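You operate a simulated robot arm through the tools that you are given. There is no shell and no other tool. Be economical: measure what you need, move in short steps, check, and stop when the job is done.

The job below is to be done with a simulated robot arm. You get a single attempt, and the scene is never put back.

## Task
Put the wool cloth to soak in cold suds in the laundry basin.
Fine: water to the FILL line, two pumps from the soap pump mixed in with the paddle, the paddle back in its rack, tap off.

The check looks at the end state, three seconds after you hand in, the way a careful person would. Anything else that was tipped, shoved, dropped, spilled or broken makes it a failure. Flat cloth is picked up by pressing the open fingertips on it (5 to 10 N) and closing them slowly along it; thin cloth reads only 2 to 8 mm in the jaws.

## Robot
A 7-joint arm with a two-finger parallel gripper, fixed in place. Base frame: the origin is at the foot of the arm, x ahead of it, y to its left, z up; the work surface is at about z = 0.69. Readings come in m, rad, newtons and seconds.
With the tool pointing down near the work surface it reaches from about 0.1 to 0.86 m from the base axis. Its first joint turns from -2.007 to 2.007 rad. Payload 3.91 kg.
The TCP is the grasp point between the finger pads, 0.03 m short of the fingertips. In the tool frame z runs along the fingers and y along their closing line. Largest opening 0.11 m; finger width 0.02, thickness 0.01; the body of the gripper, 0.048 by 0.112 m, starts 0.055 m behind the TCP.
Orientation is told as [roll, pitch, yaw] about the base's x, y, z axes, in that order, counted from this pose: with the fingers straight down and closing along the base's y, the tool's x points along the base's -x, its y along +y and its z along -z.

## Interface
- The arm moves only by the tool arm_command. Its argument "steps" is a list of rows, each a list of 6 numbers: the shift along the tool's x, y, z in m, then the turn, a rotation vector about the tool's x, y, z in rad. In form: [[dx, dy, dz, wx, wy, wz], ...]. A call has 1 to 8 rows; each row is the pose to reach, as a shift and turn from the pose commanded when the call began, along the tool's axes at that moment. "fingers" is the gripper command, from -1 (fully open) to 1 (shut), values between in proportion, set as the call begins (left out, the last holds). A row lasts 0.2 s, in which the tool goes at most 0.05 m and 0.15 rad; a call with a longer step from one row to the next is refused whole, and so is a gripper value outside its range. Where a pose cannot be reached the arm comes as near as it can. A force on the tool above 40 N (or 10 N above the force at the start of the call, whichever is more), or a blocked arm, ends the call early, and 0.2 s more pass. Each finger travels about 0.153 m/s and halts on what it meets, pressing with about 40 N; the grip force reading is that of the motor and also rises with nothing between the fingers. The clock runs only during rows and for 0.2 s after the last one: add rows that repeat a pose to give the fingers time. It gives the time, the measured TCP pose, the force on the tool (base axes), the opening and the grip force at its end, in the units of the frame above (readings bear some noise).
- Cameras (640 x 400 px; columns grow to the right, rows downward): "scene" is fixed at [0.4048, -0.4939, 1.705]; the picture's right is [0.95, -0.30, 0.00], its down [-0.22, -0.71, -0.66] and it looks along [0.20, 0.63, -0.75] (base axes); focal length 319 px, centre (320, 200). "wrist" rides on the gripper at [-0.036, 0, -0.057] in the tool frame; the picture's right is [0.00, -1.00, 0.00], its down [0.97, 0.00, -0.24] and it looks along [0.24, 0.00, 0.97] (tool axes); focal length 218 px, centre (320, 200). There is no depth. A picture from a camera that has moved, and an enlarged one, comes with that camera's place and axes in the base frame and with its lens. The place of the scene camera against the robot may be out by one fixed shift of up to 0.012 m in any direction.
- camera(camera): a new picture of that camera. No time passes.
- move_column(by): slides the trunk up (or, below 0, down) by that many m; the arm rides with it, the base frame stays. It gives what a move gives, with no picture.
- close_up(camera, box): a new picture of the part [left, top, right, bottom] of that camera's present view, enlarged. No time passes.
- sign_off(): hands the job in; it is judged then, once.

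Go step by step. Nothing tells you positions but the pictures and the camera data: compare them with the known pose of the tool, close in by small moves and look again before you grip or let go. The budget is 120 turns and 68 pictures, counting those below and the enlarged ones. Unless the task says otherwise, let go and move clear before handing in.

The tools are called after "Call:" as a command line: name --pt "numbers of a row" for each row, then --argument value for the rest, lists and objects as JSON in quotes. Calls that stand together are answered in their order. arm_command: Moves the arm, as the interface text tells. Its arguments: {"type":"object","properties":{"steps":{"type":"array","items":{"type":"array","items":{"type":"number"}}},"fingers":{"type":"number"}},"required":["steps"]} The other tools are called the same way: move_column (by) slides the trunk up or down; camera (camera) takes a picture; close_up (camera, box) takes an enlarged picture of a part of a camera's view; sign_off () hands the job in.

At the start:

```text
t: 0.0
eef_pos: [0.555, 0.0361, 1.3528]
ee_rot: [0.0, -0.001, 0.0]
ft_force: [0.1, 0.1, -1.0]
opening: 0.11
finger_force: 0.0
trunk travel left (down, up): [-0.825, 0.165]
```

scene: 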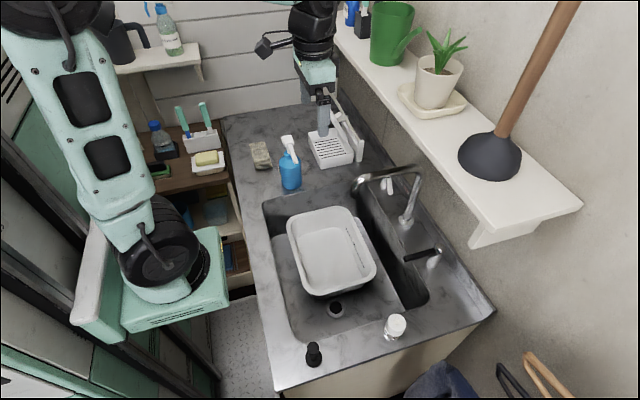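
wrist: 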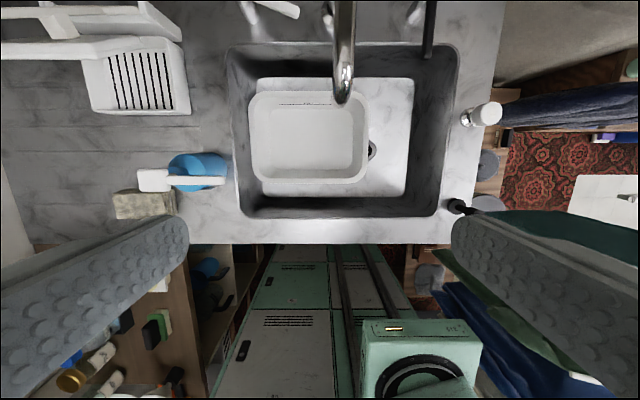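

I see a sink with a white basin, a soap pump, a paddle rack, and a tap with a lever. I'll look closer at the details first.

Call:
close_up --camera "scene" --box '[220, 80, 380, 200]'

Call:
close_up --camera "scene" --box '[260, 160, 500, 380]'

Call:
close_up --camera "wrist" --box '[60, 0, 520, 250]'

```text
3.33 times, centred on (300, 140) of scene
camera zoom: at [0.4048, -0.4939, 1.705], right [0.95, -0.3, 0.0], down [-0.22, -0.71, -0.66], along [0.2, 0.63, -0.75], focal length 1062 px, centre (387, 400)
```

zoom: 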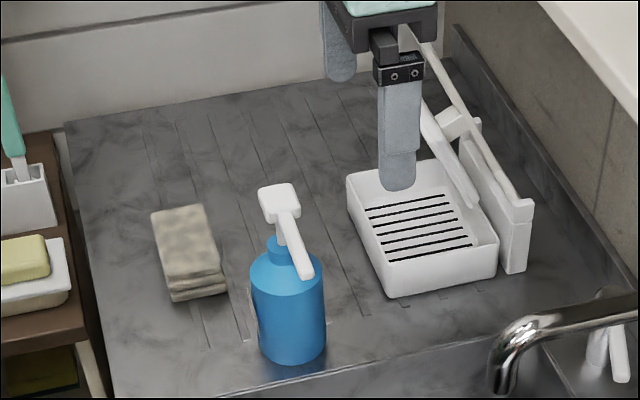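

```text
1.82 times, centred on (380, 270) of scene
camera zoom: at [0.4048, -0.4939, 1.705], right [0.95, -0.3, 0.0], down [-0.22, -0.71, -0.66], along [0.2, 0.63, -0.75], focal length 579 px, centre (211, 73)
```

zoom: 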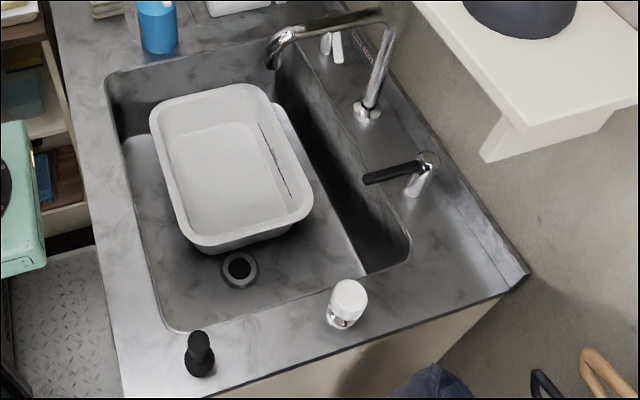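

```text
1.39 times, centred on (290, 125) of wrist
camera zoom: at [0.59, 0.0359, 1.4085], right [0.0, -1.0, 0.0], down [-0.97, 0.0, 0.24], along [-0.24, 0.0, -0.97], focal length 304 px, centre (362, 304)
```

zoom: 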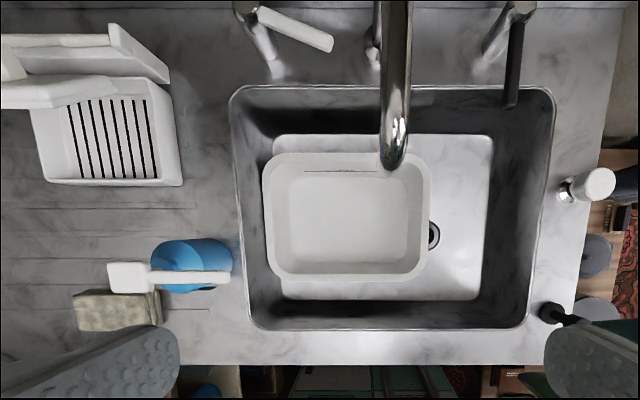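

Triangulating the two views puts the counter at about z=0.92 and the basin down in the sink. I'll enlarge the fittings and the possible cloths.

Call:
close_up --camera "scene" --box '[290, 290, 430, 380]'

Call:
close_up --camera "scene" --box '[340, 150, 460, 280]'

Call:
close_up --camera "scene" --box '[400, 320, 600, 400]'

Call:
close_up --camera "scene" --box '[90, 80, 270, 210]'

Call:
close_up --camera "scene" --box '[280, 200, 390, 310]'

```text
4.44 times, centred on (360, 335) of scene
camera zoom: at [0.4048, -0.4939, 1.705], right [0.95, -0.3, 0.0], down [-0.22, -0.71, -0.66], along [0.2, 0.63, -0.75], focal length 1416 px, centre (142, -400)
```

zoom: 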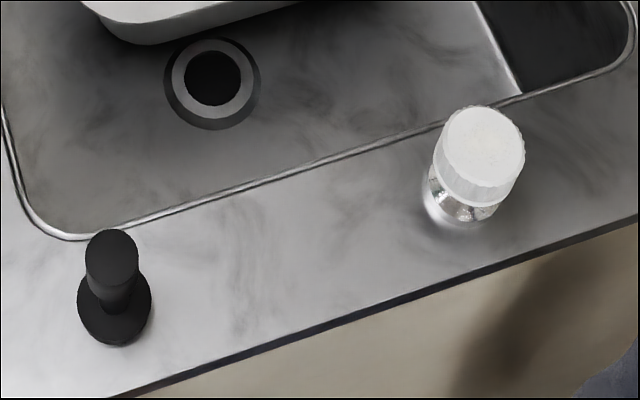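

```text
3.08 times, centred on (400, 215) of scene
camera zoom: at [0.4048, -0.4939, 1.705], right [0.95, -0.3, 0.0], down [-0.22, -0.71, -0.66], along [0.2, 0.63, -0.75], focal length 980 px, centre (74, 154)
```

zoom: 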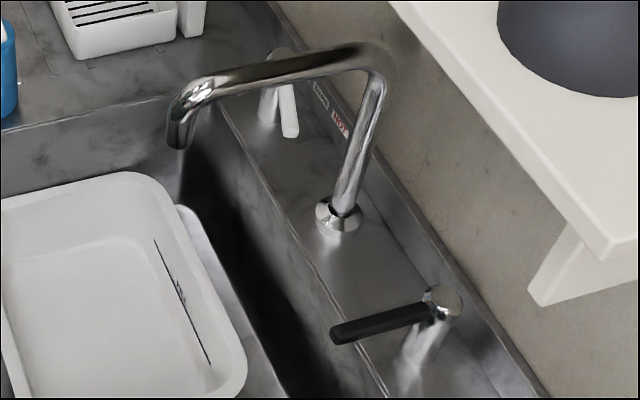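

```text
3.20 times, centred on (500, 360) of scene
camera zoom: at [0.4048, -0.4939, 1.705], right [0.95, -0.3, 0.0], down [-0.22, -0.71, -0.66], along [0.2, 0.63, -0.75], focal length 1019 px, centre (-256, -312)
```

zoom: 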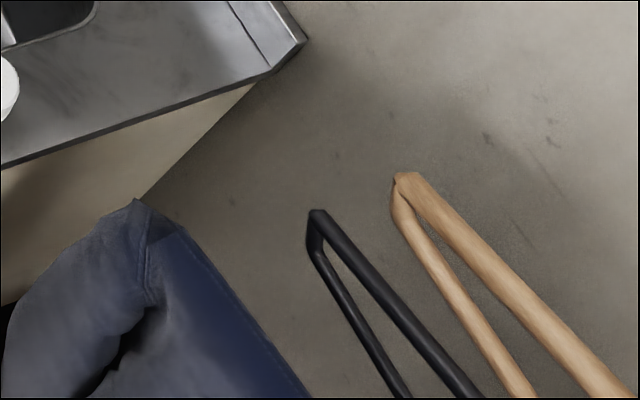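

```text
3.08 times, centred on (180, 145) of scene
camera zoom: at [0.4048, -0.4939, 1.705], right [0.95, -0.3, 0.0], down [-0.22, -0.71, -0.66], along [0.2, 0.63, -0.75], focal length 980 px, centre (751, 369)
```

zoom: 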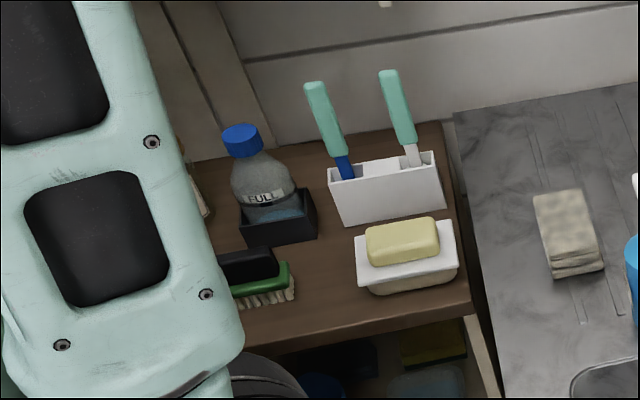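

```text
3.64 times, centred on (335, 255) of scene
camera zoom: at [0.4048, -0.4939, 1.705], right [0.95, -0.3, 0.0], down [-0.22, -0.71, -0.66], along [0.2, 0.63, -0.75], focal length 1158 px, centre (266, 0)
```

zoom: 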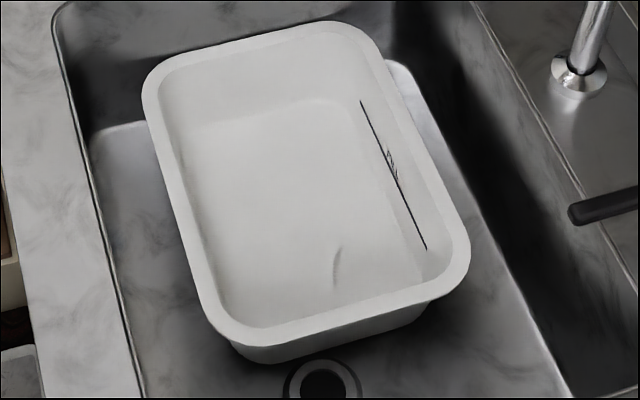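

I'll tilt the wrist camera forward to read the tap labels and see the rack.

Call:
arm_command --pt "0.02 0 0 0 -0.15 0" --pt "0.05 0 0 0 -0.3 0" --pt "0.08 0 0 0 -0.45 0" --pt "0.11 0 0 0 -0.6 0" --pt "0.13 0 0 0 -0.75 0" --pt "0.13 0 0 0 -0.75 0"

Call:
camera --camera "wrist"

```text
t: 1.4
eef_pos: [0.447, 0.0781, 1.309]
ee_rot: [0.001, -0.749, -0.002]
ft_force: [0.6, -0.8, 0.2]
opening: 0.1099
finger_force: 0.2
out of reach, approached as far as the arm can: row 3, 4, 5, 6
trunk travel left (down, up): [-0.825, 0.165]
```

```text
57 pictures are left
camera wrist: at [0.4337, 0.0789, 1.3751], right [0.0, -1.0, 0.0], down [-0.87, 0.0, -0.49], along [0.49, 0.0, -0.87], focal length 218 px, centre (320, 200)
```

wrist: 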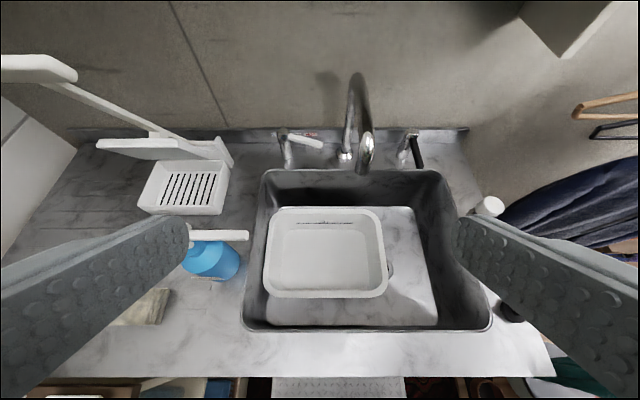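

Good overview. I'll enlarge the taps and rack.

Call:
close_up --camera "wrist" --box '[265, 110, 345, 160]'

Call:
close_up --camera "wrist" --box '[345, 100, 475, 180]'

Call:
close_up --camera "wrist" --box '[0, 40, 280, 330]'

```text
8.00 times, centred on (305, 135) of wrist
camera zoom: at [0.4337, 0.0789, 1.3751], right [0.0, -1.0, 0.0], down [-0.87, 0.0, -0.49], along [0.49, 0.0, -0.87], focal length 1746 px, centre (440, 720)
```

zoom: 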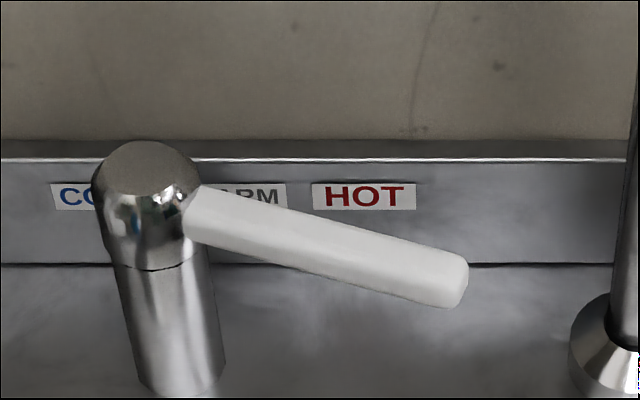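

```text
4.92 times, centred on (410, 140) of wrist
camera zoom: at [0.4337, 0.0789, 1.3751], right [0.0, -1.0, 0.0], down [-0.87, 0.0, -0.49], along [0.49, 0.0, -0.87], focal length 1074 px, centre (-123, 495)
```

zoom: 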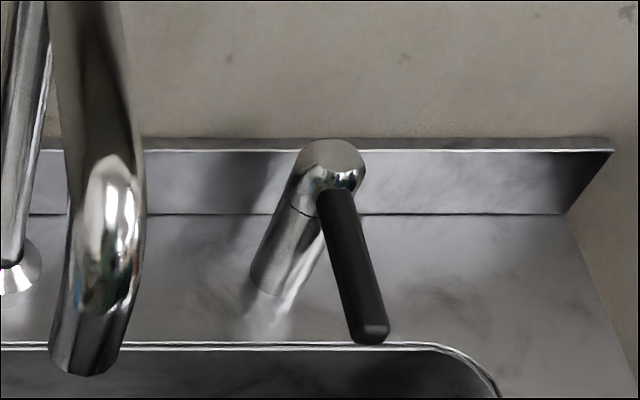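

```text
1.38 times, centred on (140, 185) of wrist
camera zoom: at [0.4337, 0.0789, 1.3751], right [0.0, -1.0, 0.0], down [-0.87, 0.0, -0.49], along [0.49, 0.0, -0.87], focal length 301 px, centre (568, 221)
```

zoom: 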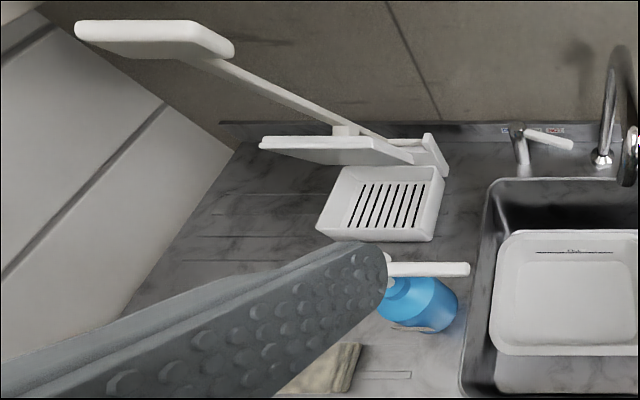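

The white handle is the temperature selector (now at the HOT end) and the black lever is the flow. Next the rack and cloth from the scene camera, now that the gripper is out of the way.

Call:
close_up --camera "scene" --box '[290, 60, 390, 180]'

Call:
close_up --camera "scene" --box '[235, 110, 325, 200]'

```text
3.33 times, centred on (340, 120) of scene
camera zoom: at [0.4048, -0.4939, 1.705], right [0.95, -0.3, 0.0], down [-0.22, -0.71, -0.66], along [0.2, 0.63, -0.75], focal length 1062 px, centre (253, 467)
```

zoom: 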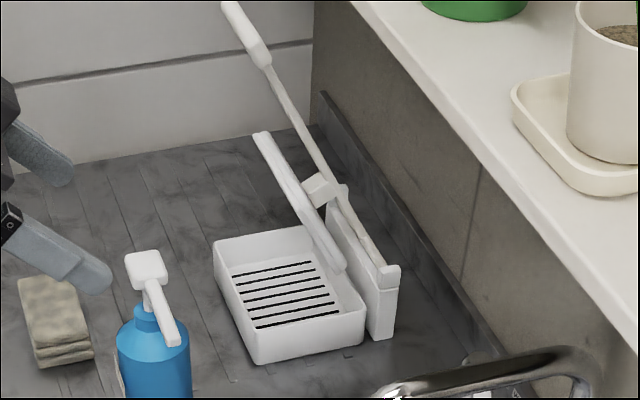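

```text
4.44 times, centred on (280, 155) of scene
camera zoom: at [0.4048, -0.4939, 1.705], right [0.95, -0.3, 0.0], down [-0.22, -0.71, -0.66], along [0.2, 0.63, -0.75], focal length 1416 px, centre (498, 400)
```

zoom: 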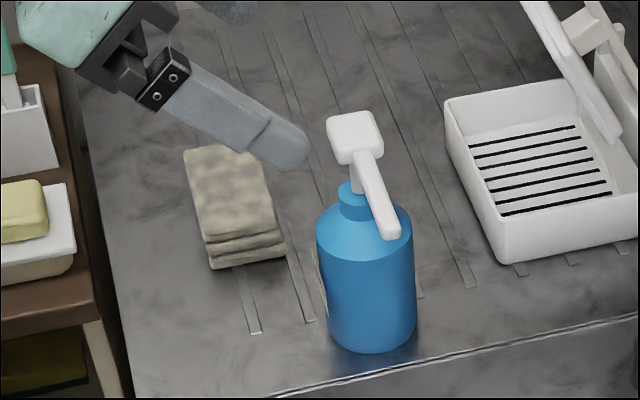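

The beige folded stack by the pump looks like the wool cloth. I'll carry the wrist camera sideways (+y) to look at the rack and paddle.

Call:
arm_command --pt "0 0.05 0 0 0 0" --pt "0 0.1 0 0 0 0" --pt "0 0.15 0 0 0 0" --pt "0 0.2 0 0 0 0" --pt "0 0.25 0 0 0 0" --pt "0 0.3 0 0 0 0" --pt "0 0.3 0 0 0 0"

Call:
camera --camera "wrist"

```text
t: 3.0
eef_pos: [0.4438, 0.3798, 1.3086]
ee_rot: [0.0, -0.751, 0.001]
ft_force: [0.5, -0.3, 0.4]
opening: 0.1098
finger_force: 0.0
trunk travel left (down, up): [-0.825, 0.165]
```

```text
51 pictures are left
camera wrist: at [0.4315, 0.3798, 1.3741], right [0.0, -1.0, 0.0], down [-0.87, 0.0, -0.49], along [0.49, 0.0, -0.87], focal length 218 px, centre (320, 200)
```

wrist: 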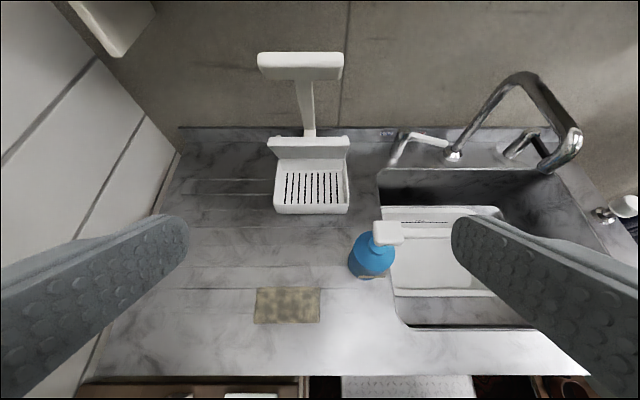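

Call:
close_up --camera "wrist" --box '[240, 40, 370, 220]'

Call:
close_up --camera "wrist" --box '[340, 110, 480, 340]'

```text
2.22 times, centred on (305, 130) of wrist
camera zoom: at [0.4315, 0.3798, 1.3741], right [0.0, -1.0, 0.0], down [-0.87, 0.0, -0.49], along [0.49, 0.0, -0.87], focal length 485 px, centre (353, 356)
```

zoom: 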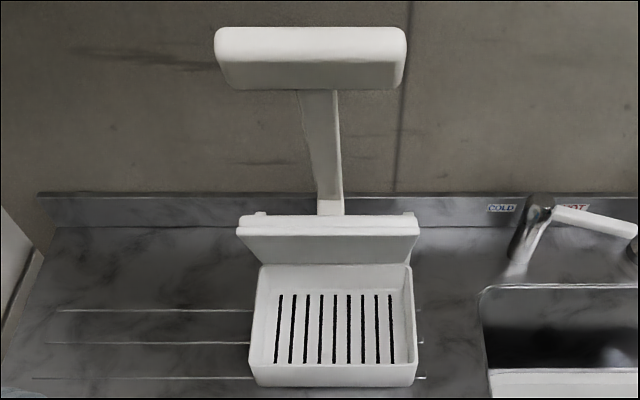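

```text
1.74 times, centred on (410, 225) of wrist
camera zoom: at [0.4315, 0.3798, 1.3741], right [0.0, -1.0, 0.0], down [-0.87, 0.0, -0.49], along [0.49, 0.0, -0.87], focal length 380 px, centre (164, 156)
```

zoom: 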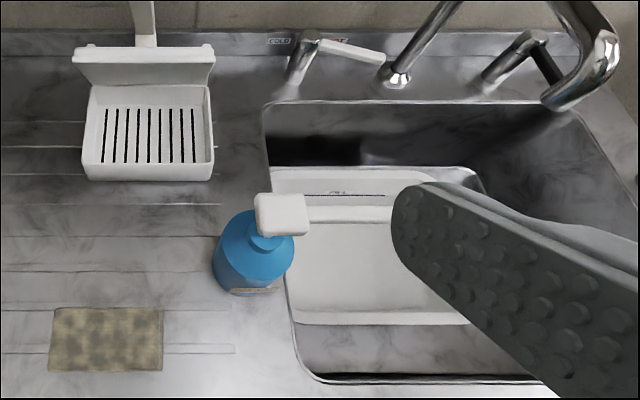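

The rack seems to hold a T-handled paddle (bar near (0.68, 0.40, 1.235), blade near (0.76, 0.40, 1.02)). I'll go lower for a side view.

Call:
move_column --by -0.17

Call:
arm_command --pt "0 0 0 0 -0.12 0" --pt "0 0 0 0 -0.24 0" --pt "0 0 0 0 -0.36 0" --pt "0 0 0 0 -0.36 0"

Call:
camera --camera "wrist"

```text
t: 4.9
eef_pos: [0.4444, 0.3788, 1.1389]
ee_rot: [-0.002, -0.751, 0.001]
ft_force: [0.0, -0.2, -0.3]
opening: 0.1099
finger_force: 0.0
trunk travel left (down, up): [-0.655, 0.335]
```

```text
t: 5.9
eef_pos: [0.4552, 0.3743, 1.1399]
ee_rot: [-0.002, -1.116, -0.023]
ft_force: [0.4, -0.2, -0.4]
opening: 0.11
finger_force: 0.0
trunk travel left (down, up): [-0.655, 0.335]
```

```text
48 pictures are left
camera wrist: at [0.4195, 0.3757, 1.1962], right [-0.02, -1.0, 0.0], down [-0.64, 0.01, -0.77], along [0.77, -0.02, -0.64], focal length 218 px, centre (320, 200)
```

wrist: 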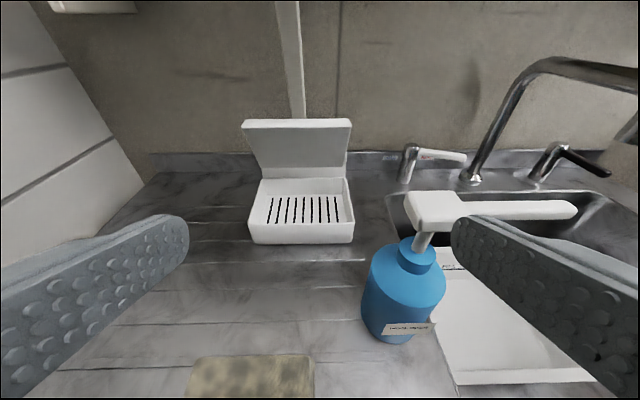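

Call:
close_up --camera "wrist" --box '[350, 180, 470, 360]'

Call:
close_up --camera "wrist" --box '[220, 0, 380, 260]'

Call:
close_up --camera "scene" --box '[290, 50, 390, 170]'

```text
2.22 times, centred on (410, 270) of wrist
camera zoom: at [0.4195, 0.3757, 1.1962], right [-0.02, -1.0, 0.0], down [-0.64, 0.01, -0.77], along [0.77, -0.02, -0.64], focal length 485 px, centre (120, 44)
```

zoom: 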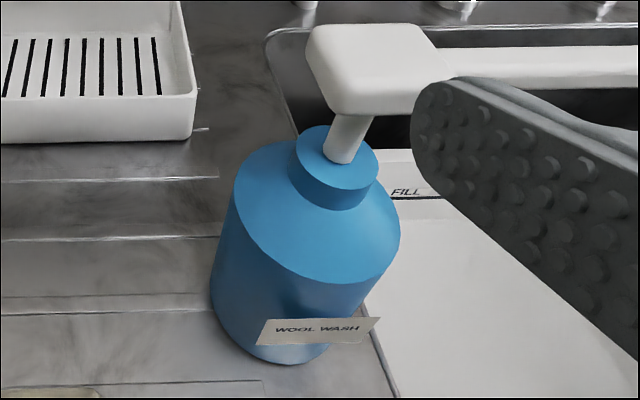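

```text
1.54 times, centred on (300, 130) of wrist
camera zoom: at [0.4195, 0.3757, 1.1962], right [-0.02, -1.0, 0.0], down [-0.64, 0.01, -0.77], along [0.77, -0.02, -0.64], focal length 336 px, centre (351, 308)
```

zoom: 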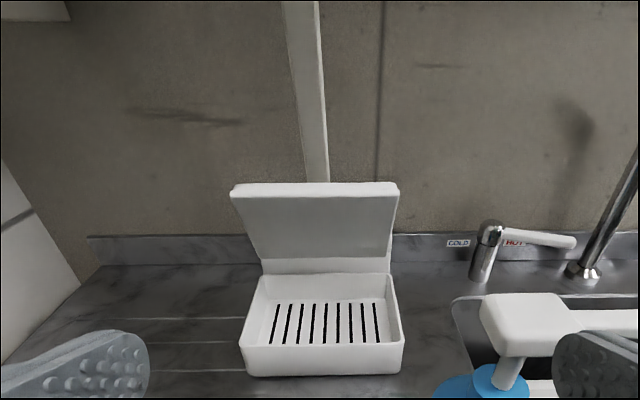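

```text
3.33 times, centred on (340, 110) of scene
camera zoom: at [0.4048, -0.4939, 1.705], right [0.95, -0.3, 0.0], down [-0.22, -0.71, -0.66], along [0.2, 0.63, -0.75], focal length 1062 px, centre (253, 500)
```

zoom: 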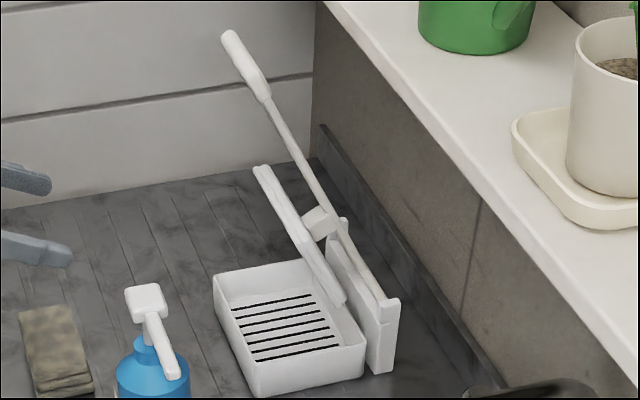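

Label reads WOOL WASH, so that is the right soap. I need a side look at how the paddle sits; swinging the camera to view from −y.

Call:
arm_command --pt "-0.036 -0.03 -0.018 0 0 0" --pt "-0.045 -0.07 -0.022 -0.13 0 -0.064" --pt "-0.045 -0.115 -0.022 -0.26 0 -0.128" --pt "-0.045 -0.16 -0.022 -0.39 0 -0.192" --pt "-0.045 -0.205 -0.022 -0.52 0 -0.256" --pt "-0.045 -0.25 -0.022 -0.65 0 -0.32" --pt "-0.045 -0.29 -0.022 -0.78 0 -0.384" --pt "-0.045 -0.29 -0.022 -0.78 0 -0.384"

Call:
camera --camera "wrist"

```text
refused: row 1 steps farther than a row can; nothing moved
```

```text
44 pictures are left
camera wrist: at [0.4195, 0.3757, 1.1962], right [-0.02, -1.0, 0.0], down [-0.64, 0.01, -0.77], along [0.77, -0.02, -0.64], focal length 218 px, centre (320, 200)
```

wrist: 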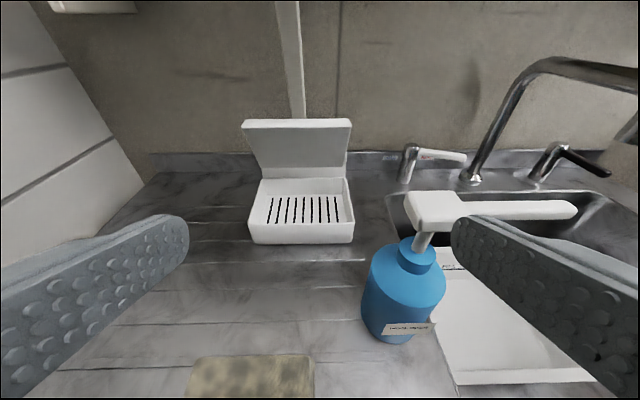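

The first row was too long, so nothing moved; retrying with shorter rows.

Call:
arm_command --pt "-0.036 -0.02 -0.018 0 0 0" --pt "-0.045 -0.06 -0.022 -0.13 0 -0.064" --pt "-0.045 -0.105 -0.022 -0.26 0 -0.128" --pt "-0.045 -0.15 -0.022 -0.39 0 -0.192" --pt "-0.045 -0.195 -0.022 -0.52 0 -0.256" --pt "-0.045 -0.24 -0.022 -0.65 0 -0.32" --pt "-0.045 -0.285 -0.022 -0.78 0 -0.384" --pt "-0.045 -0.285 -0.022 -0.78 0 -0.384"

Call:
camera --camera "wrist"

```text
t: 7.7
eef_pos: [0.492, 0.1688, 1.1727]
ee_rot: [0.008, -1.11, 0.861]
ft_force: [-0.2, -0.8, 0.4]
opening: 0.1099
finger_force: 0.1
out of reach, approached as far as the arm can: row 6, 7, 8
trunk travel left (down, up): [-0.655, 0.335]
```

```text
43 pictures are left
camera wrist: at [0.47, 0.1414, 1.2296], right [0.76, -0.65, 0.0], down [-0.42, -0.49, -0.76], along [0.49, 0.58, -0.65], focal length 218 px, centre (320, 200)
```

wrist: 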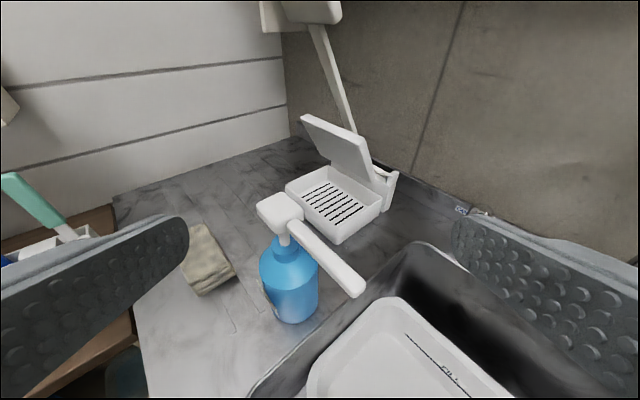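

Call:
close_up --camera "wrist" --box '[250, 0, 420, 240]'

```text
1.67 times, centred on (335, 120) of wrist
camera zoom: at [0.47, 0.1414, 1.2296], right [0.76, -0.65, 0.0], down [-0.42, -0.49, -0.76], along [0.49, 0.58, -0.65], focal length 364 px, centre (295, 333)
```

zoom: 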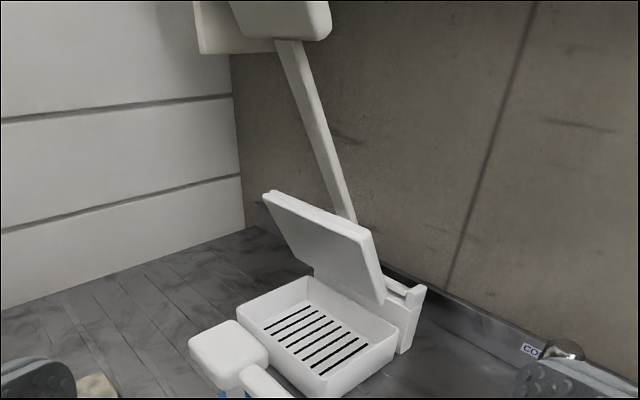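

The paddle is a T-handled tool hung on the rack. Tap first: I estimate the temperature post at (0.842, 0.167, 0.99) with its handle tip at (0.81, 0.074). I'll close the fingers, straighten the yaw and come forward under the shelf height.

Call:
arm_command --fingers 1 --pt "0 -0.014 0.001 0.129 0 0.064" --pt "-0.001 -0.028 0.002 0.257 0 0.128" --pt "-0.002 -0.042 0.004 0.385 0 0.191" --pt "-0.002 -0.056 0.005 0.514 0 0.255" --pt "-0.003 -0.07 0.006 0.643 0 0.319" --pt "-0.0035 -0.086 0.007 0.771 0 0.383" --pt "-0.0035 -0.086 0.007 0.771 0 0.383"

```text
t: 9.3
eef_pos: [0.5644, 0.1212, 1.1739]
ee_rot: [0.006, -1.108, 0.001]
ft_force: [0.3, -0.4, 1.2]
opening: 0.0
finger_force: 38.3
trunk travel left (down, up): [-0.655, 0.335]
```

Call:
arm_command --pt "0 -0.003 0.035 0 0.12 0" --pt "0 -0.006 0.075 0 0.24 0" --pt "0 -0.009 0.115 0 0.36 0" --pt "0 -0.01 0.156 0 0.5 0" --pt "0 -0.01 0.156 0 0.5 0"

Call:
camera --camera "wrist"

```text
t: 10.5
eef_pos: [0.7046, 0.1113, 1.104]
ee_rot: [0.005, -0.61, 0.004]
ft_force: [-0.2, 0.1, -0.5]
opening: 0.0
finger_force: 37.7
trunk travel left (down, up): [-0.655, 0.335]
```

```text
41 pictures are left
camera wrist: at [0.7011, 0.111, 1.1711], right [0.01, -1.0, 0.0], down [-0.93, -0.01, -0.36], along [0.36, 0.01, -0.93], focal length 218 px, centre (320, 200)
```

wrist: 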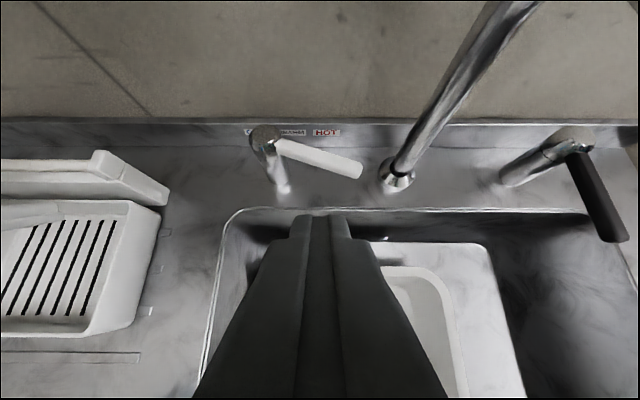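

Positions confirmed. Hooking the closed fingertips behind the selector handle.

Call:
arm_command --pt "-0.022 -0.003 0.035 0 0 0" --pt "-0.044 -0.006 0.07 0 0 0" --pt "-0.064 -0.009 0.1 0 0 0" --pt "-0.0813 -0.0103 0.1288 0 0 0" --pt "-0.064 -0.0103 0.154 0 0 0" --pt "-0.047 -0.0103 0.178 0 0 0" --pt "-0.047 -0.0103 0.178 0 0 0"

Call:
close_up --camera "scene" --box '[350, 140, 450, 230]'

```text
t: 12.1
eef_pos: [0.8443, 0.1035, 0.9828]
ee_rot: [0.003, -0.61, 0.008]
ft_force: [1.6, -0.7, 2.4]
opening: 0.0
finger_force: 37.7
trunk travel left (down, up): [-0.655, 0.335]
```

```text
4.44 times, centred on (400, 185) of scene
camera zoom: at [0.4048, -0.4939, 1.705], right [0.95, -0.3, 0.0], down [-0.22, -0.71, -0.66], along [0.2, 0.63, -0.75], focal length 1416 px, centre (-36, 267)
```

zoom: 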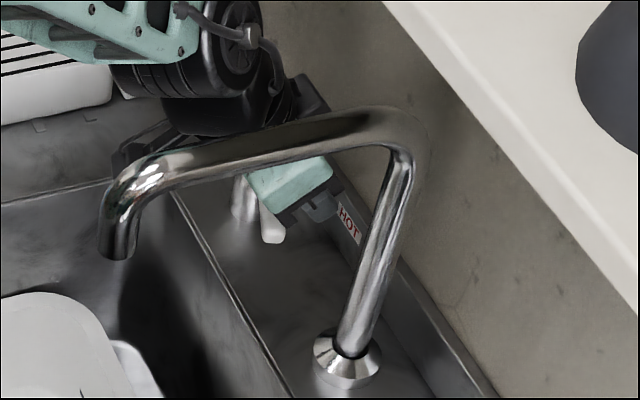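

The fingertips are behind the handle. Sweeping it along its arc to the COLD side.

Call:
arm_command --pt "0.0199 0.0 -0.0139 0 0 0" --pt "0.0363 0.0115 -0.0254 0 0 0" --pt "0.0486 0.0285 -0.034 0 0 0" --pt "0.0552 0.0505 -0.0386 0 0 0" --pt "0.056 0.0735 -0.0391 0 0 0" --pt "0.0494 0.0955 -0.0346 0 0 0" --pt "0.0379 0.1135 -0.0265 0 0 0"

Call:
camera --camera "wrist"

```text
t: 13.3
eef_pos: [0.7776, 0.1479, 0.9845]
ee_rot: [-0.017, -0.601, -0.009]
ft_force: [-4.2, -14.9, 4.9]
opening: 0.0003
finger_force: 37.8
trunk travel left (down, up): [-0.655, 0.335]
stopped in row 5: the force on the tool passed its limit (the readings are from after the stop); the commanded pose is now the measured one
```

```text
39 pictures are left
camera wrist: at [0.7749, 0.1495, 1.0501], right [-0.02, -1.0, 0.01], down [-0.94, 0.01, -0.35], along [0.35, -0.02, -0.94], focal length 218 px, centre (320, 200)
```

wrist: 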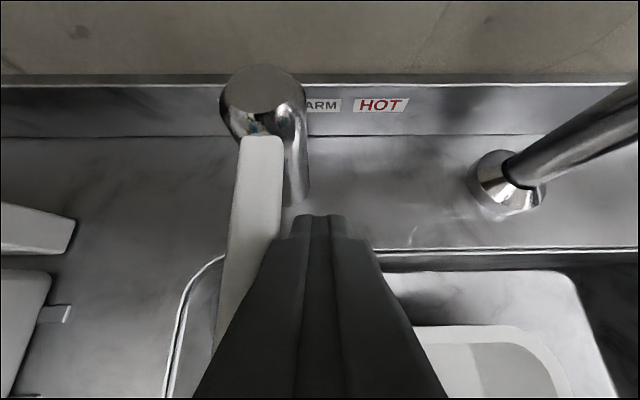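

The handle has swung to roughly straight-out, then the force limit tripped. I'll push on more slowly to see whether it's a stop.

Call:
arm_command --pt "0 0.005 0 0 0 0" --pt "0 0.01 0 0 0 0" --pt "0 0.016 0 0 0 0" --pt "0 0.022 0 0 0 0"

Call:
close_up --camera "scene" --box '[330, 120, 450, 230]'

```text
t: 13.8
eef_pos: [0.7785, 0.1494, 0.9824]
ee_rot: [-0.028, -0.601, -0.011]
ft_force: [-5.8, -15.1, 5.8]
opening: 0.0
finger_force: 38.2
trunk travel left (down, up): [-0.655, 0.335]
stopped in row 2: the force on the tool passed its limit (the readings are from after the stop); the commanded pose is now the measured one
```

```text
3.64 times, centred on (390, 175) of scene
camera zoom: at [0.4048, -0.4939, 1.705], right [0.95, -0.3, 0.0], down [-0.22, -0.71, -0.66], along [0.2, 0.63, -0.75], focal length 1158 px, centre (66, 291)
```

zoom: 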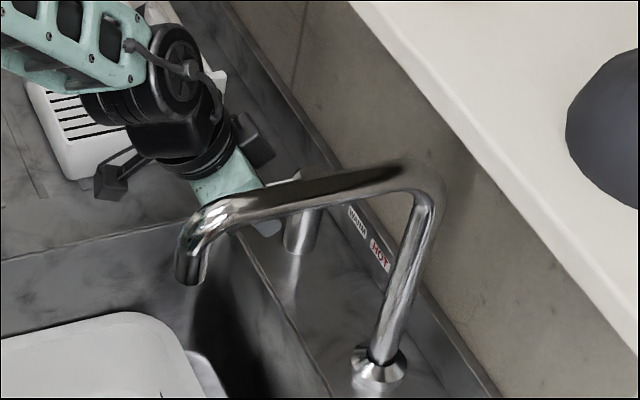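

That is a firm end stop, at about the COLD label's side. I'll back off and look at where the handle points.

Call:
arm_command --pt "0 -0.02 0 0 0 0" --pt "-0.0 -0.035 -0.04 0 0 0" --pt "0.02 -0.035 -0.08 0 0 0" --pt "0.04 -0.035 -0.12 0 0 0" --pt "0.04 -0.035 -0.12 0 0 0"

Call:
camera --camera "wrist"

```text
t: 14.9
eef_pos: [0.6777, 0.1225, 1.0599]
ee_rot: [-0.024, -0.598, -0.01]
ft_force: [-0.5, 0.9, -0.3]
opening: 0.0
finger_force: 37.9
trunk travel left (down, up): [-0.655, 0.335]
```

```text
37 pictures are left
camera wrist: at [0.6744, 0.123, 1.1267], right [-0.02, -1.0, 0.02], down [-0.94, 0.01, -0.35], along [0.35, -0.03, -0.94], focal length 218 px, centre (320, 200)
```

wrist: 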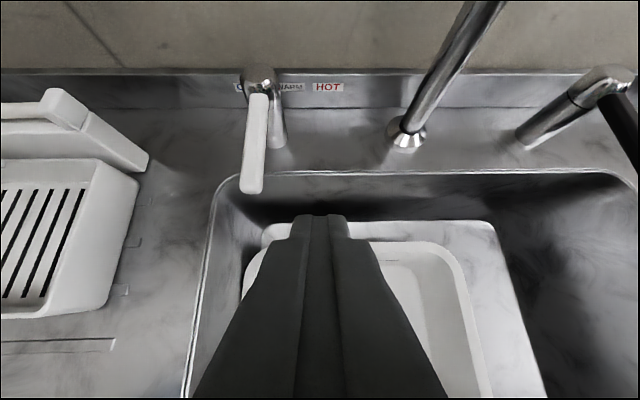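

The handle now points straight out, away from HOT, hard against its stop: COLD. Next is the black flow lever (post ≈ (0.835, −0.135), handle tip ≈ (0.737, −0.146)); I'll retract round the spout to its side.

Call:
arm_command --pt "0.031 0 -0.03 0 0 0" --pt "0.062 0 -0.06 0 0 0" --pt "0.093 -0.02 -0.09 0 0 0" --pt "0.115 -0.06 -0.11 0 0 0" --pt "0.1235 -0.105 -0.1205 0 0 0" --pt "0.1235 -0.15 -0.1205 0 0 0" --pt "0.1235 -0.195 -0.1205 0 0 0" --pt "0.1235 -0.225 -0.1205 0 0 0"

```text
t: 16.8
eef_pos: [0.5399, -0.0927, 1.1024]
ee_rot: [-0.023, -0.599, -0.008]
ft_force: [-0.4, -1.7, -0.1]
opening: 0.0001
finger_force: 37.8
out of reach, approached as far as the arm can: row 6, 7, 8
trunk travel left (down, up): [-0.655, 0.335]
```

Call:
arm_command --pt "-0.028 -0.002 0.031 0 0 0" --pt "-0.056 -0.004 0.062 0 0 0" --pt "-0.084 -0.005 0.093 0 0 0" --pt "-0.11 -0.007 0.123 0 0 0" --pt "-0.11 -0.007 0.123 0 0 0"

Call:
camera --camera "wrist"

```text
t: 17.9
eef_pos: [0.7018, -0.103, 1.0646]
ee_rot: [-0.024, -0.6, -0.008]
ft_force: [0.0, 0.0, -0.1]
opening: 0.0
finger_force: 37.5
trunk travel left (down, up): [-0.655, 0.335]
```

```text
36 pictures are left
camera wrist: at [0.6988, -0.1015, 1.1307], right [-0.02, -1.0, 0.02], down [-0.94, 0.01, -0.35], along [0.35, -0.03, -0.94], focal length 218 px, centre (320, 200)
```

wrist: 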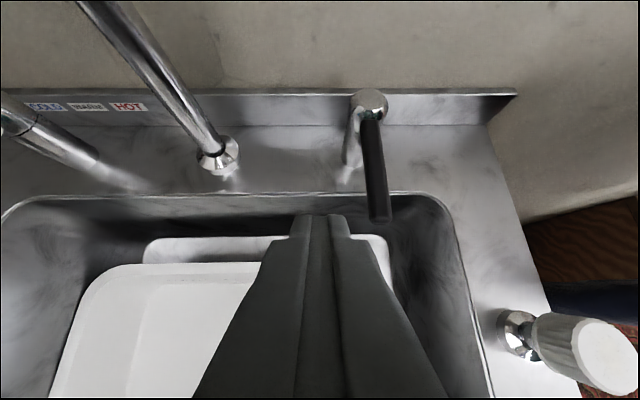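

The lever points straight out (φ=0, y≈−0.148), likely off. I'll lower the fingertip at its +y side and push gently toward −y.

Call:
arm_command --pt "-0.004 -0.003 0.035 0 0 0" --pt "-0.008 -0.006 0.07 0 0 0" --pt "-0.0126 -0.009 0.1056 0 0 0" --pt "-0.0126 -0.02 0.1056 0 0 0" --pt "-0.0126 -0.03 0.1056 0 0 0" --pt "-0.0126 -0.04 0.1056 0 0 0"

Call:
camera --camera "wrist"

```text
t: 19.4
eef_pos: [0.7687, -0.147, 0.9852]
ee_rot: [-0.024, -0.602, -0.008]
ft_force: [-0.6, 0.5, 0.9]
opening: 0.0001
finger_force: 37.8
trunk travel left (down, up): [-0.655, 0.335]
```

```text
35 pictures are left
camera wrist: at [0.7659, -0.1454, 1.0531], right [-0.02, -1.0, 0.02], down [-0.94, 0.01, -0.35], along [0.35, -0.03, -0.94], focal length 218 px, centre (320, 200)
```

wrist: 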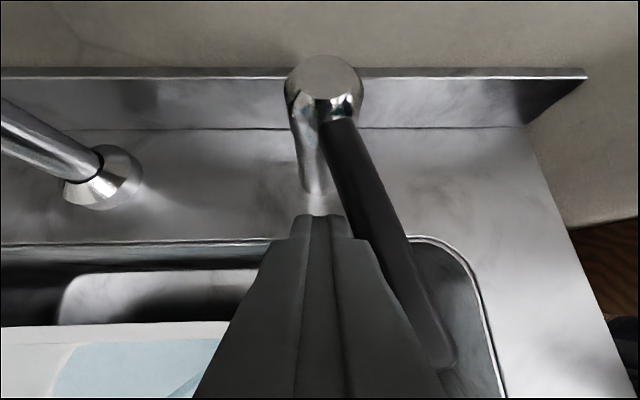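

The lever turned freely and water appears in the basin. Checking the stream and level.

Call:
close_up --camera "scene" --box '[270, 150, 430, 310]'

```text
2.50 times, centred on (350, 230) of scene
camera zoom: at [0.4048, -0.4939, 1.705], right [0.95, -0.3, 0.0], down [-0.22, -0.71, -0.66], along [0.2, 0.63, -0.75], focal length 796 px, centre (245, 125)
```

zoom: 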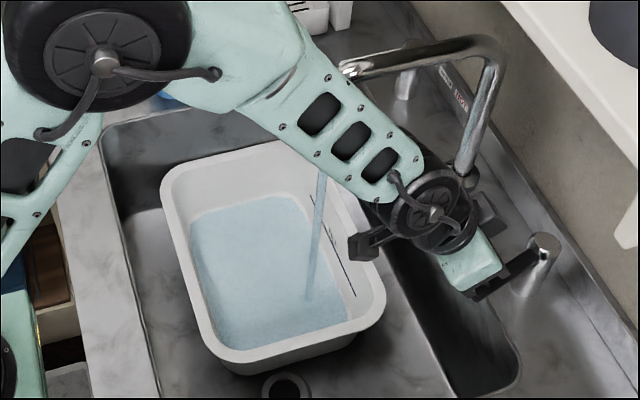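

Call:
close_up --camera "scene" --box '[330, 185, 375, 275]'

```text
4.44 times, centred on (352, 230) of scene
camera zoom: at [0.4048, -0.4939, 1.705], right [0.95, -0.3, 0.0], down [-0.22, -0.71, -0.66], along [0.2, 0.63, -0.75], focal length 1416 px, centre (176, 67)
```

zoom: 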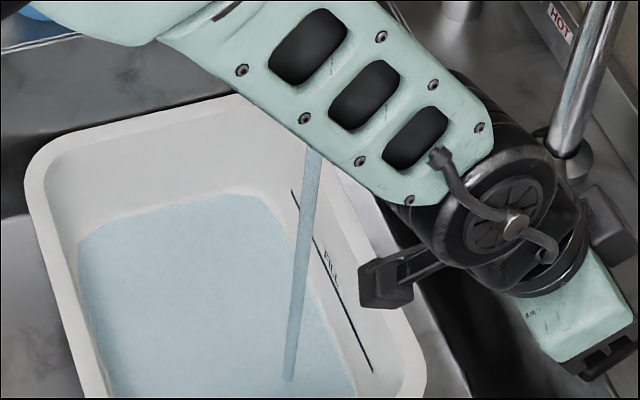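

The level is still well under the FILL line. I'll hop the fingertip to the other side of the lever while it fills, ready to shut off.

Call:
arm_command --pt "-0.0255 0 -0.0371 0 0 0" --pt "-0.0311 -0.04 -0.0453 0 0 0" --pt "-0.0311 -0.082 -0.0453 0 0 0" --pt "0 -0.082 -0.008 0 0 0"

Call:
close_up --camera "scene" --box '[330, 185, 375, 275]'

```text
t: 20.4
eef_pos: [0.7639, -0.2298, 0.9947]
ee_rot: [-0.024, -0.601, -0.008]
ft_force: [-0.9, 0.3, 0.0]
opening: 0.0
finger_force: 37.8
trunk travel left (down, up): [-0.655, 0.335]
```

```text
4.44 times, centred on (352, 230) of scene
camera zoom: at [0.4048, -0.4939, 1.705], right [0.95, -0.3, 0.0], down [-0.22, -0.71, -0.66], along [0.2, 0.63, -0.75], focal length 1416 px, centre (176, 67)
```

zoom: 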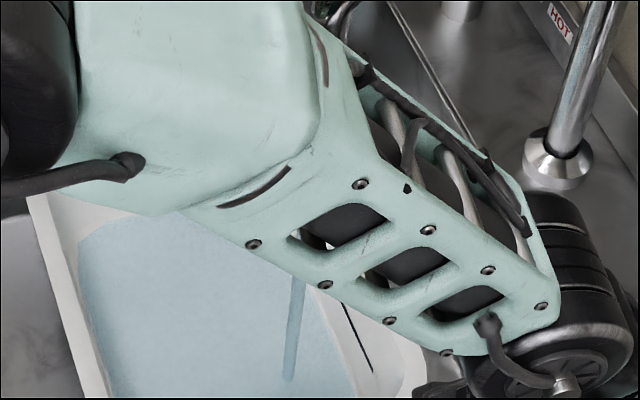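

Filling slowly. I'll wait just under 2 s and check again.

Call:
arm_command --pt "0 0 0 0 0 0" --pt "0 0 0 0 0 0" --pt "0 0 0 0 0 0" --pt "0 0 0 0 0 0" --pt "0 0 0 0 0 0" --pt "0 0 0 0 0 0" --pt "0 0 0 0 0 0" --pt "0 0 0 0 0 0"

Call:
close_up --camera "scene" --box '[335, 235, 380, 295]'

```text
t: 22.1
eef_pos: [0.7639, -0.2296, 0.9945]
ee_rot: [-0.025, -0.6, -0.008]
ft_force: [0.2, 0.3, 0.5]
opening: 0.0
finger_force: 37.3
trunk travel left (down, up): [-0.655, 0.335]
```

```text
6.67 times, centred on (358, 265) of scene
camera zoom: at [0.4048, -0.4939, 1.705], right [0.95, -0.3, 0.0], down [-0.22, -0.71, -0.66], along [0.2, 0.63, -0.75], focal length 2124 px, centre (70, -233)
```

zoom: 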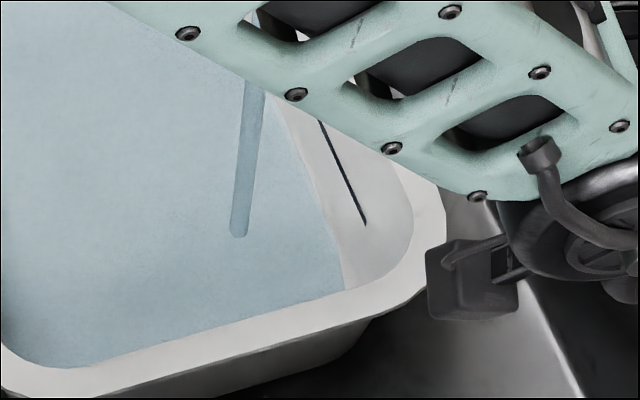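

Call:
arm_command --pt "0 0 0 0 0 0" --pt "0 0 0 0 0 0" --pt "0 0 0 0 0 0" --pt "0 0 0 0 0 0" --pt "0 0 0 0 0 0" --pt "0 0 0 0 0 0" --pt "0 0 0 0 0 0" --pt "0 0 0 0 0 0"

Call:
close_up --camera "scene" --box '[335, 235, 380, 295]'

```text
t: 23.9
eef_pos: [0.7642, -0.2289, 0.9935]
ee_rot: [-0.025, -0.601, -0.007]
ft_force: [0.4, 0.6, -1.0]
opening: 0.0
finger_force: 37.6
trunk travel left (down, up): [-0.655, 0.335]
```

```text
6.67 times, centred on (358, 265) of scene
camera zoom: at [0.4048, -0.4939, 1.705], right [0.95, -0.3, 0.0], down [-0.22, -0.71, -0.66], along [0.2, 0.63, -0.75], focal length 2124 px, centre (70, -233)
```

zoom: 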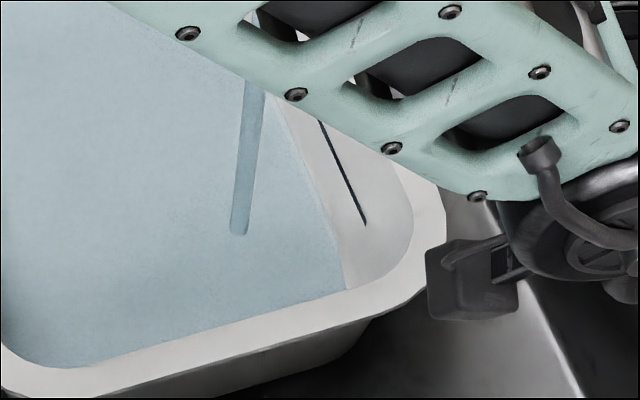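

The level creeps up only ~1.5 mm/s at this opening, so I'll open the lever further.

Call:
arm_command --pt "-0.0283 0 -0.0403 0 0 0" --pt "-0.0283 0.046 -0.0412 0 0 0" --pt "-0.0283 0.094 -0.0412 0 0 0" --pt "-0.01 0.094 -0.015 0 0 0" --pt "0.0048 0.09 0.007 0 0 0" --pt "-0.0026 0.052 0.0121 0 0 0" --pt "-0.0142 0.032 0.02 0 0 0"

Call:
close_up --camera "scene" --box '[330, 185, 390, 295]'

```text
t: 25.6
eef_pos: [0.7863, -0.1972, 0.9832]
ee_rot: [-0.024, -0.601, -0.009]
ft_force: [-0.8, 0.2, -0.6]
opening: 0.0
finger_force: 37.7
trunk travel left (down, up): [-0.655, 0.335]
```

```text
3.64 times, centred on (360, 240) of scene
camera zoom: at [0.4048, -0.4939, 1.705], right [0.95, -0.3, 0.0], down [-0.22, -0.71, -0.66], along [0.2, 0.63, -0.75], focal length 1158 px, centre (174, 54)
```

zoom: 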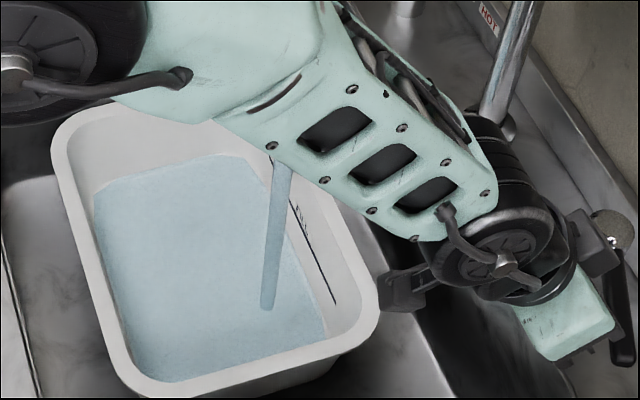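

Stream is thicker now. Hopping to the closing side of the lever while it fills.

Call:
arm_command --pt "-0.0255 0 -0.0371 0 0 0" --pt "-0.0476 -0.012 -0.034 0 0 0" --pt "-0.074 -0.031 -0.0159 0 0 0" --pt "-0.0514 -0.031 0.017 0 0 0" --pt "-0.0429 -0.031 0.0294 0 0 0"

Call:
close_up --camera "scene" --box '[335, 215, 380, 295]'

```text
t: 26.8
eef_pos: [0.837, -0.2291, 0.9855]
ee_rot: [-0.025, -0.601, -0.009]
ft_force: [0.1, -0.3, -0.1]
opening: 0.0
finger_force: 37.5
trunk travel left (down, up): [-0.655, 0.335]
```

```text
5.00 times, centred on (358, 255) of scene
camera zoom: at [0.4048, -0.4939, 1.705], right [0.95, -0.3, 0.0], down [-0.22, -0.71, -0.66], along [0.2, 0.63, -0.75], focal length 1593 px, centre (132, -75)
```

zoom: 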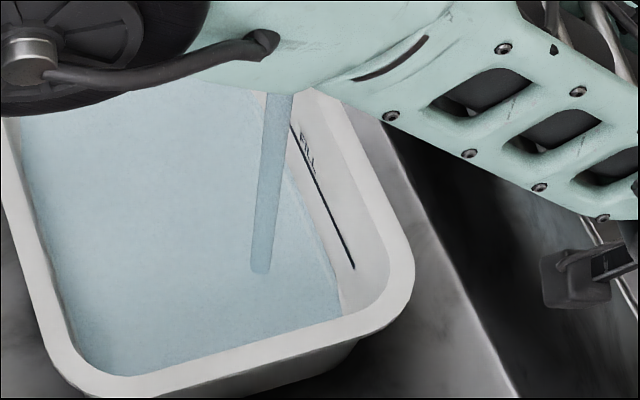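

Rising steadily; roughly 4 s to go. Waiting 1.8 s.

Call:
arm_command --pt "0 0 0 0 0 0" --pt "0 0 0 0 0 0" --pt "0 0 0 0 0 0" --pt "0 0 0 0 0 0" --pt "0 0 0 0 0 0" --pt "0 0 0 0 0 0" --pt "0 0 0 0 0 0" --pt "0 0 0 0 0 0"

Call:
close_up --camera "scene" --box '[335, 215, 380, 295]'

```text
t: 28.6
eef_pos: [0.8366, -0.2309, 0.9851]
ee_rot: [-0.024, -0.6, -0.008]
ft_force: [-0.9, 0.0, -0.6]
opening: 0.0001
finger_force: 37.4
trunk travel left (down, up): [-0.655, 0.335]
```

```text
5.00 times, centred on (358, 255) of scene
camera zoom: at [0.4048, -0.4939, 1.705], right [0.95, -0.3, 0.0], down [-0.22, -0.71, -0.66], along [0.2, 0.63, -0.75], focal length 1593 px, centre (132, -75)
```

zoom: 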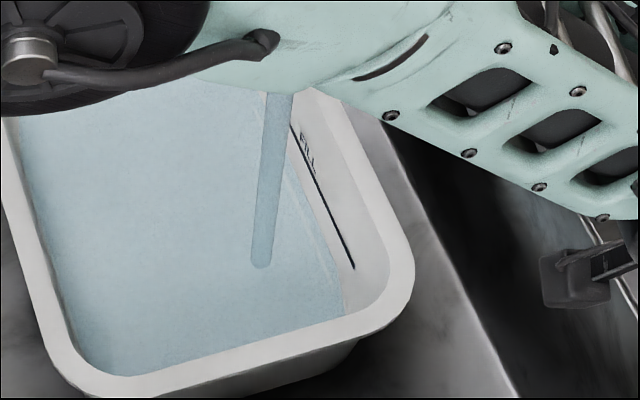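

About 2 mm/s; roughly 9 s to go. Waiting longer.

Call:
arm_command --pt "0 0 0 0 0 0" --pt "0 0 0 0 0 0" --pt "0 0 0 0 0 0" --pt "0 0 0 0 0 0" --pt "0 0 0 0 0 0" --pt "0 0 0 0 0 0" --pt "0 0 0 0 0 0" --pt "0 0 0 0 0 0"

Call:
arm_command --pt "0 0 0 0 0 0" --pt "0 0 0 0 0 0" --pt "0 0 0 0 0 0" --pt "0 0 0 0 0 0" --pt "0 0 0 0 0 0" --pt "0 0 0 0 0 0" --pt "0 0 0 0 0 0" --pt "0 0 0 0 0 0"

Call:
close_up --camera "scene" --box '[335, 215, 380, 295]'

```text
t: 30.4
eef_pos: [0.8361, -0.2307, 0.9841]
ee_rot: [-0.023, -0.6, -0.008]
ft_force: [-0.2, 0.3, 0.9]
opening: 0.0
finger_force: 37.6
trunk travel left (down, up): [-0.655, 0.335]
```

```text
t: 32.1
eef_pos: [0.8373, -0.2313, 0.9859]
ee_rot: [-0.026, -0.602, -0.007]
ft_force: [0.3, -0.9, 0.0]
opening: 0.0001
finger_force: 37.9
trunk travel left (down, up): [-0.655, 0.335]
```

```text
5.00 times, centred on (358, 255) of scene
camera zoom: at [0.4048, -0.4939, 1.705], right [0.95, -0.3, 0.0], down [-0.22, -0.71, -0.66], along [0.2, 0.63, -0.75], focal length 1593 px, centre (132, -75)
```

zoom: 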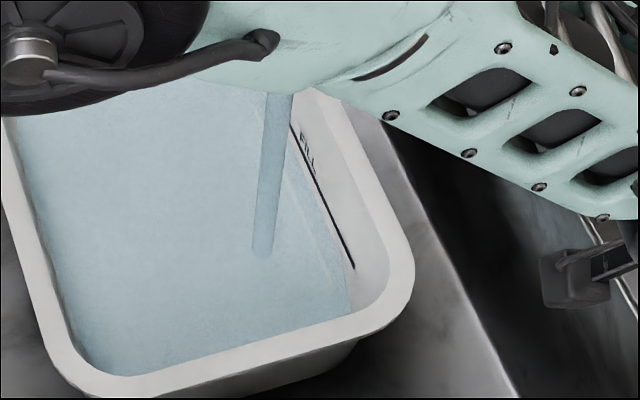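

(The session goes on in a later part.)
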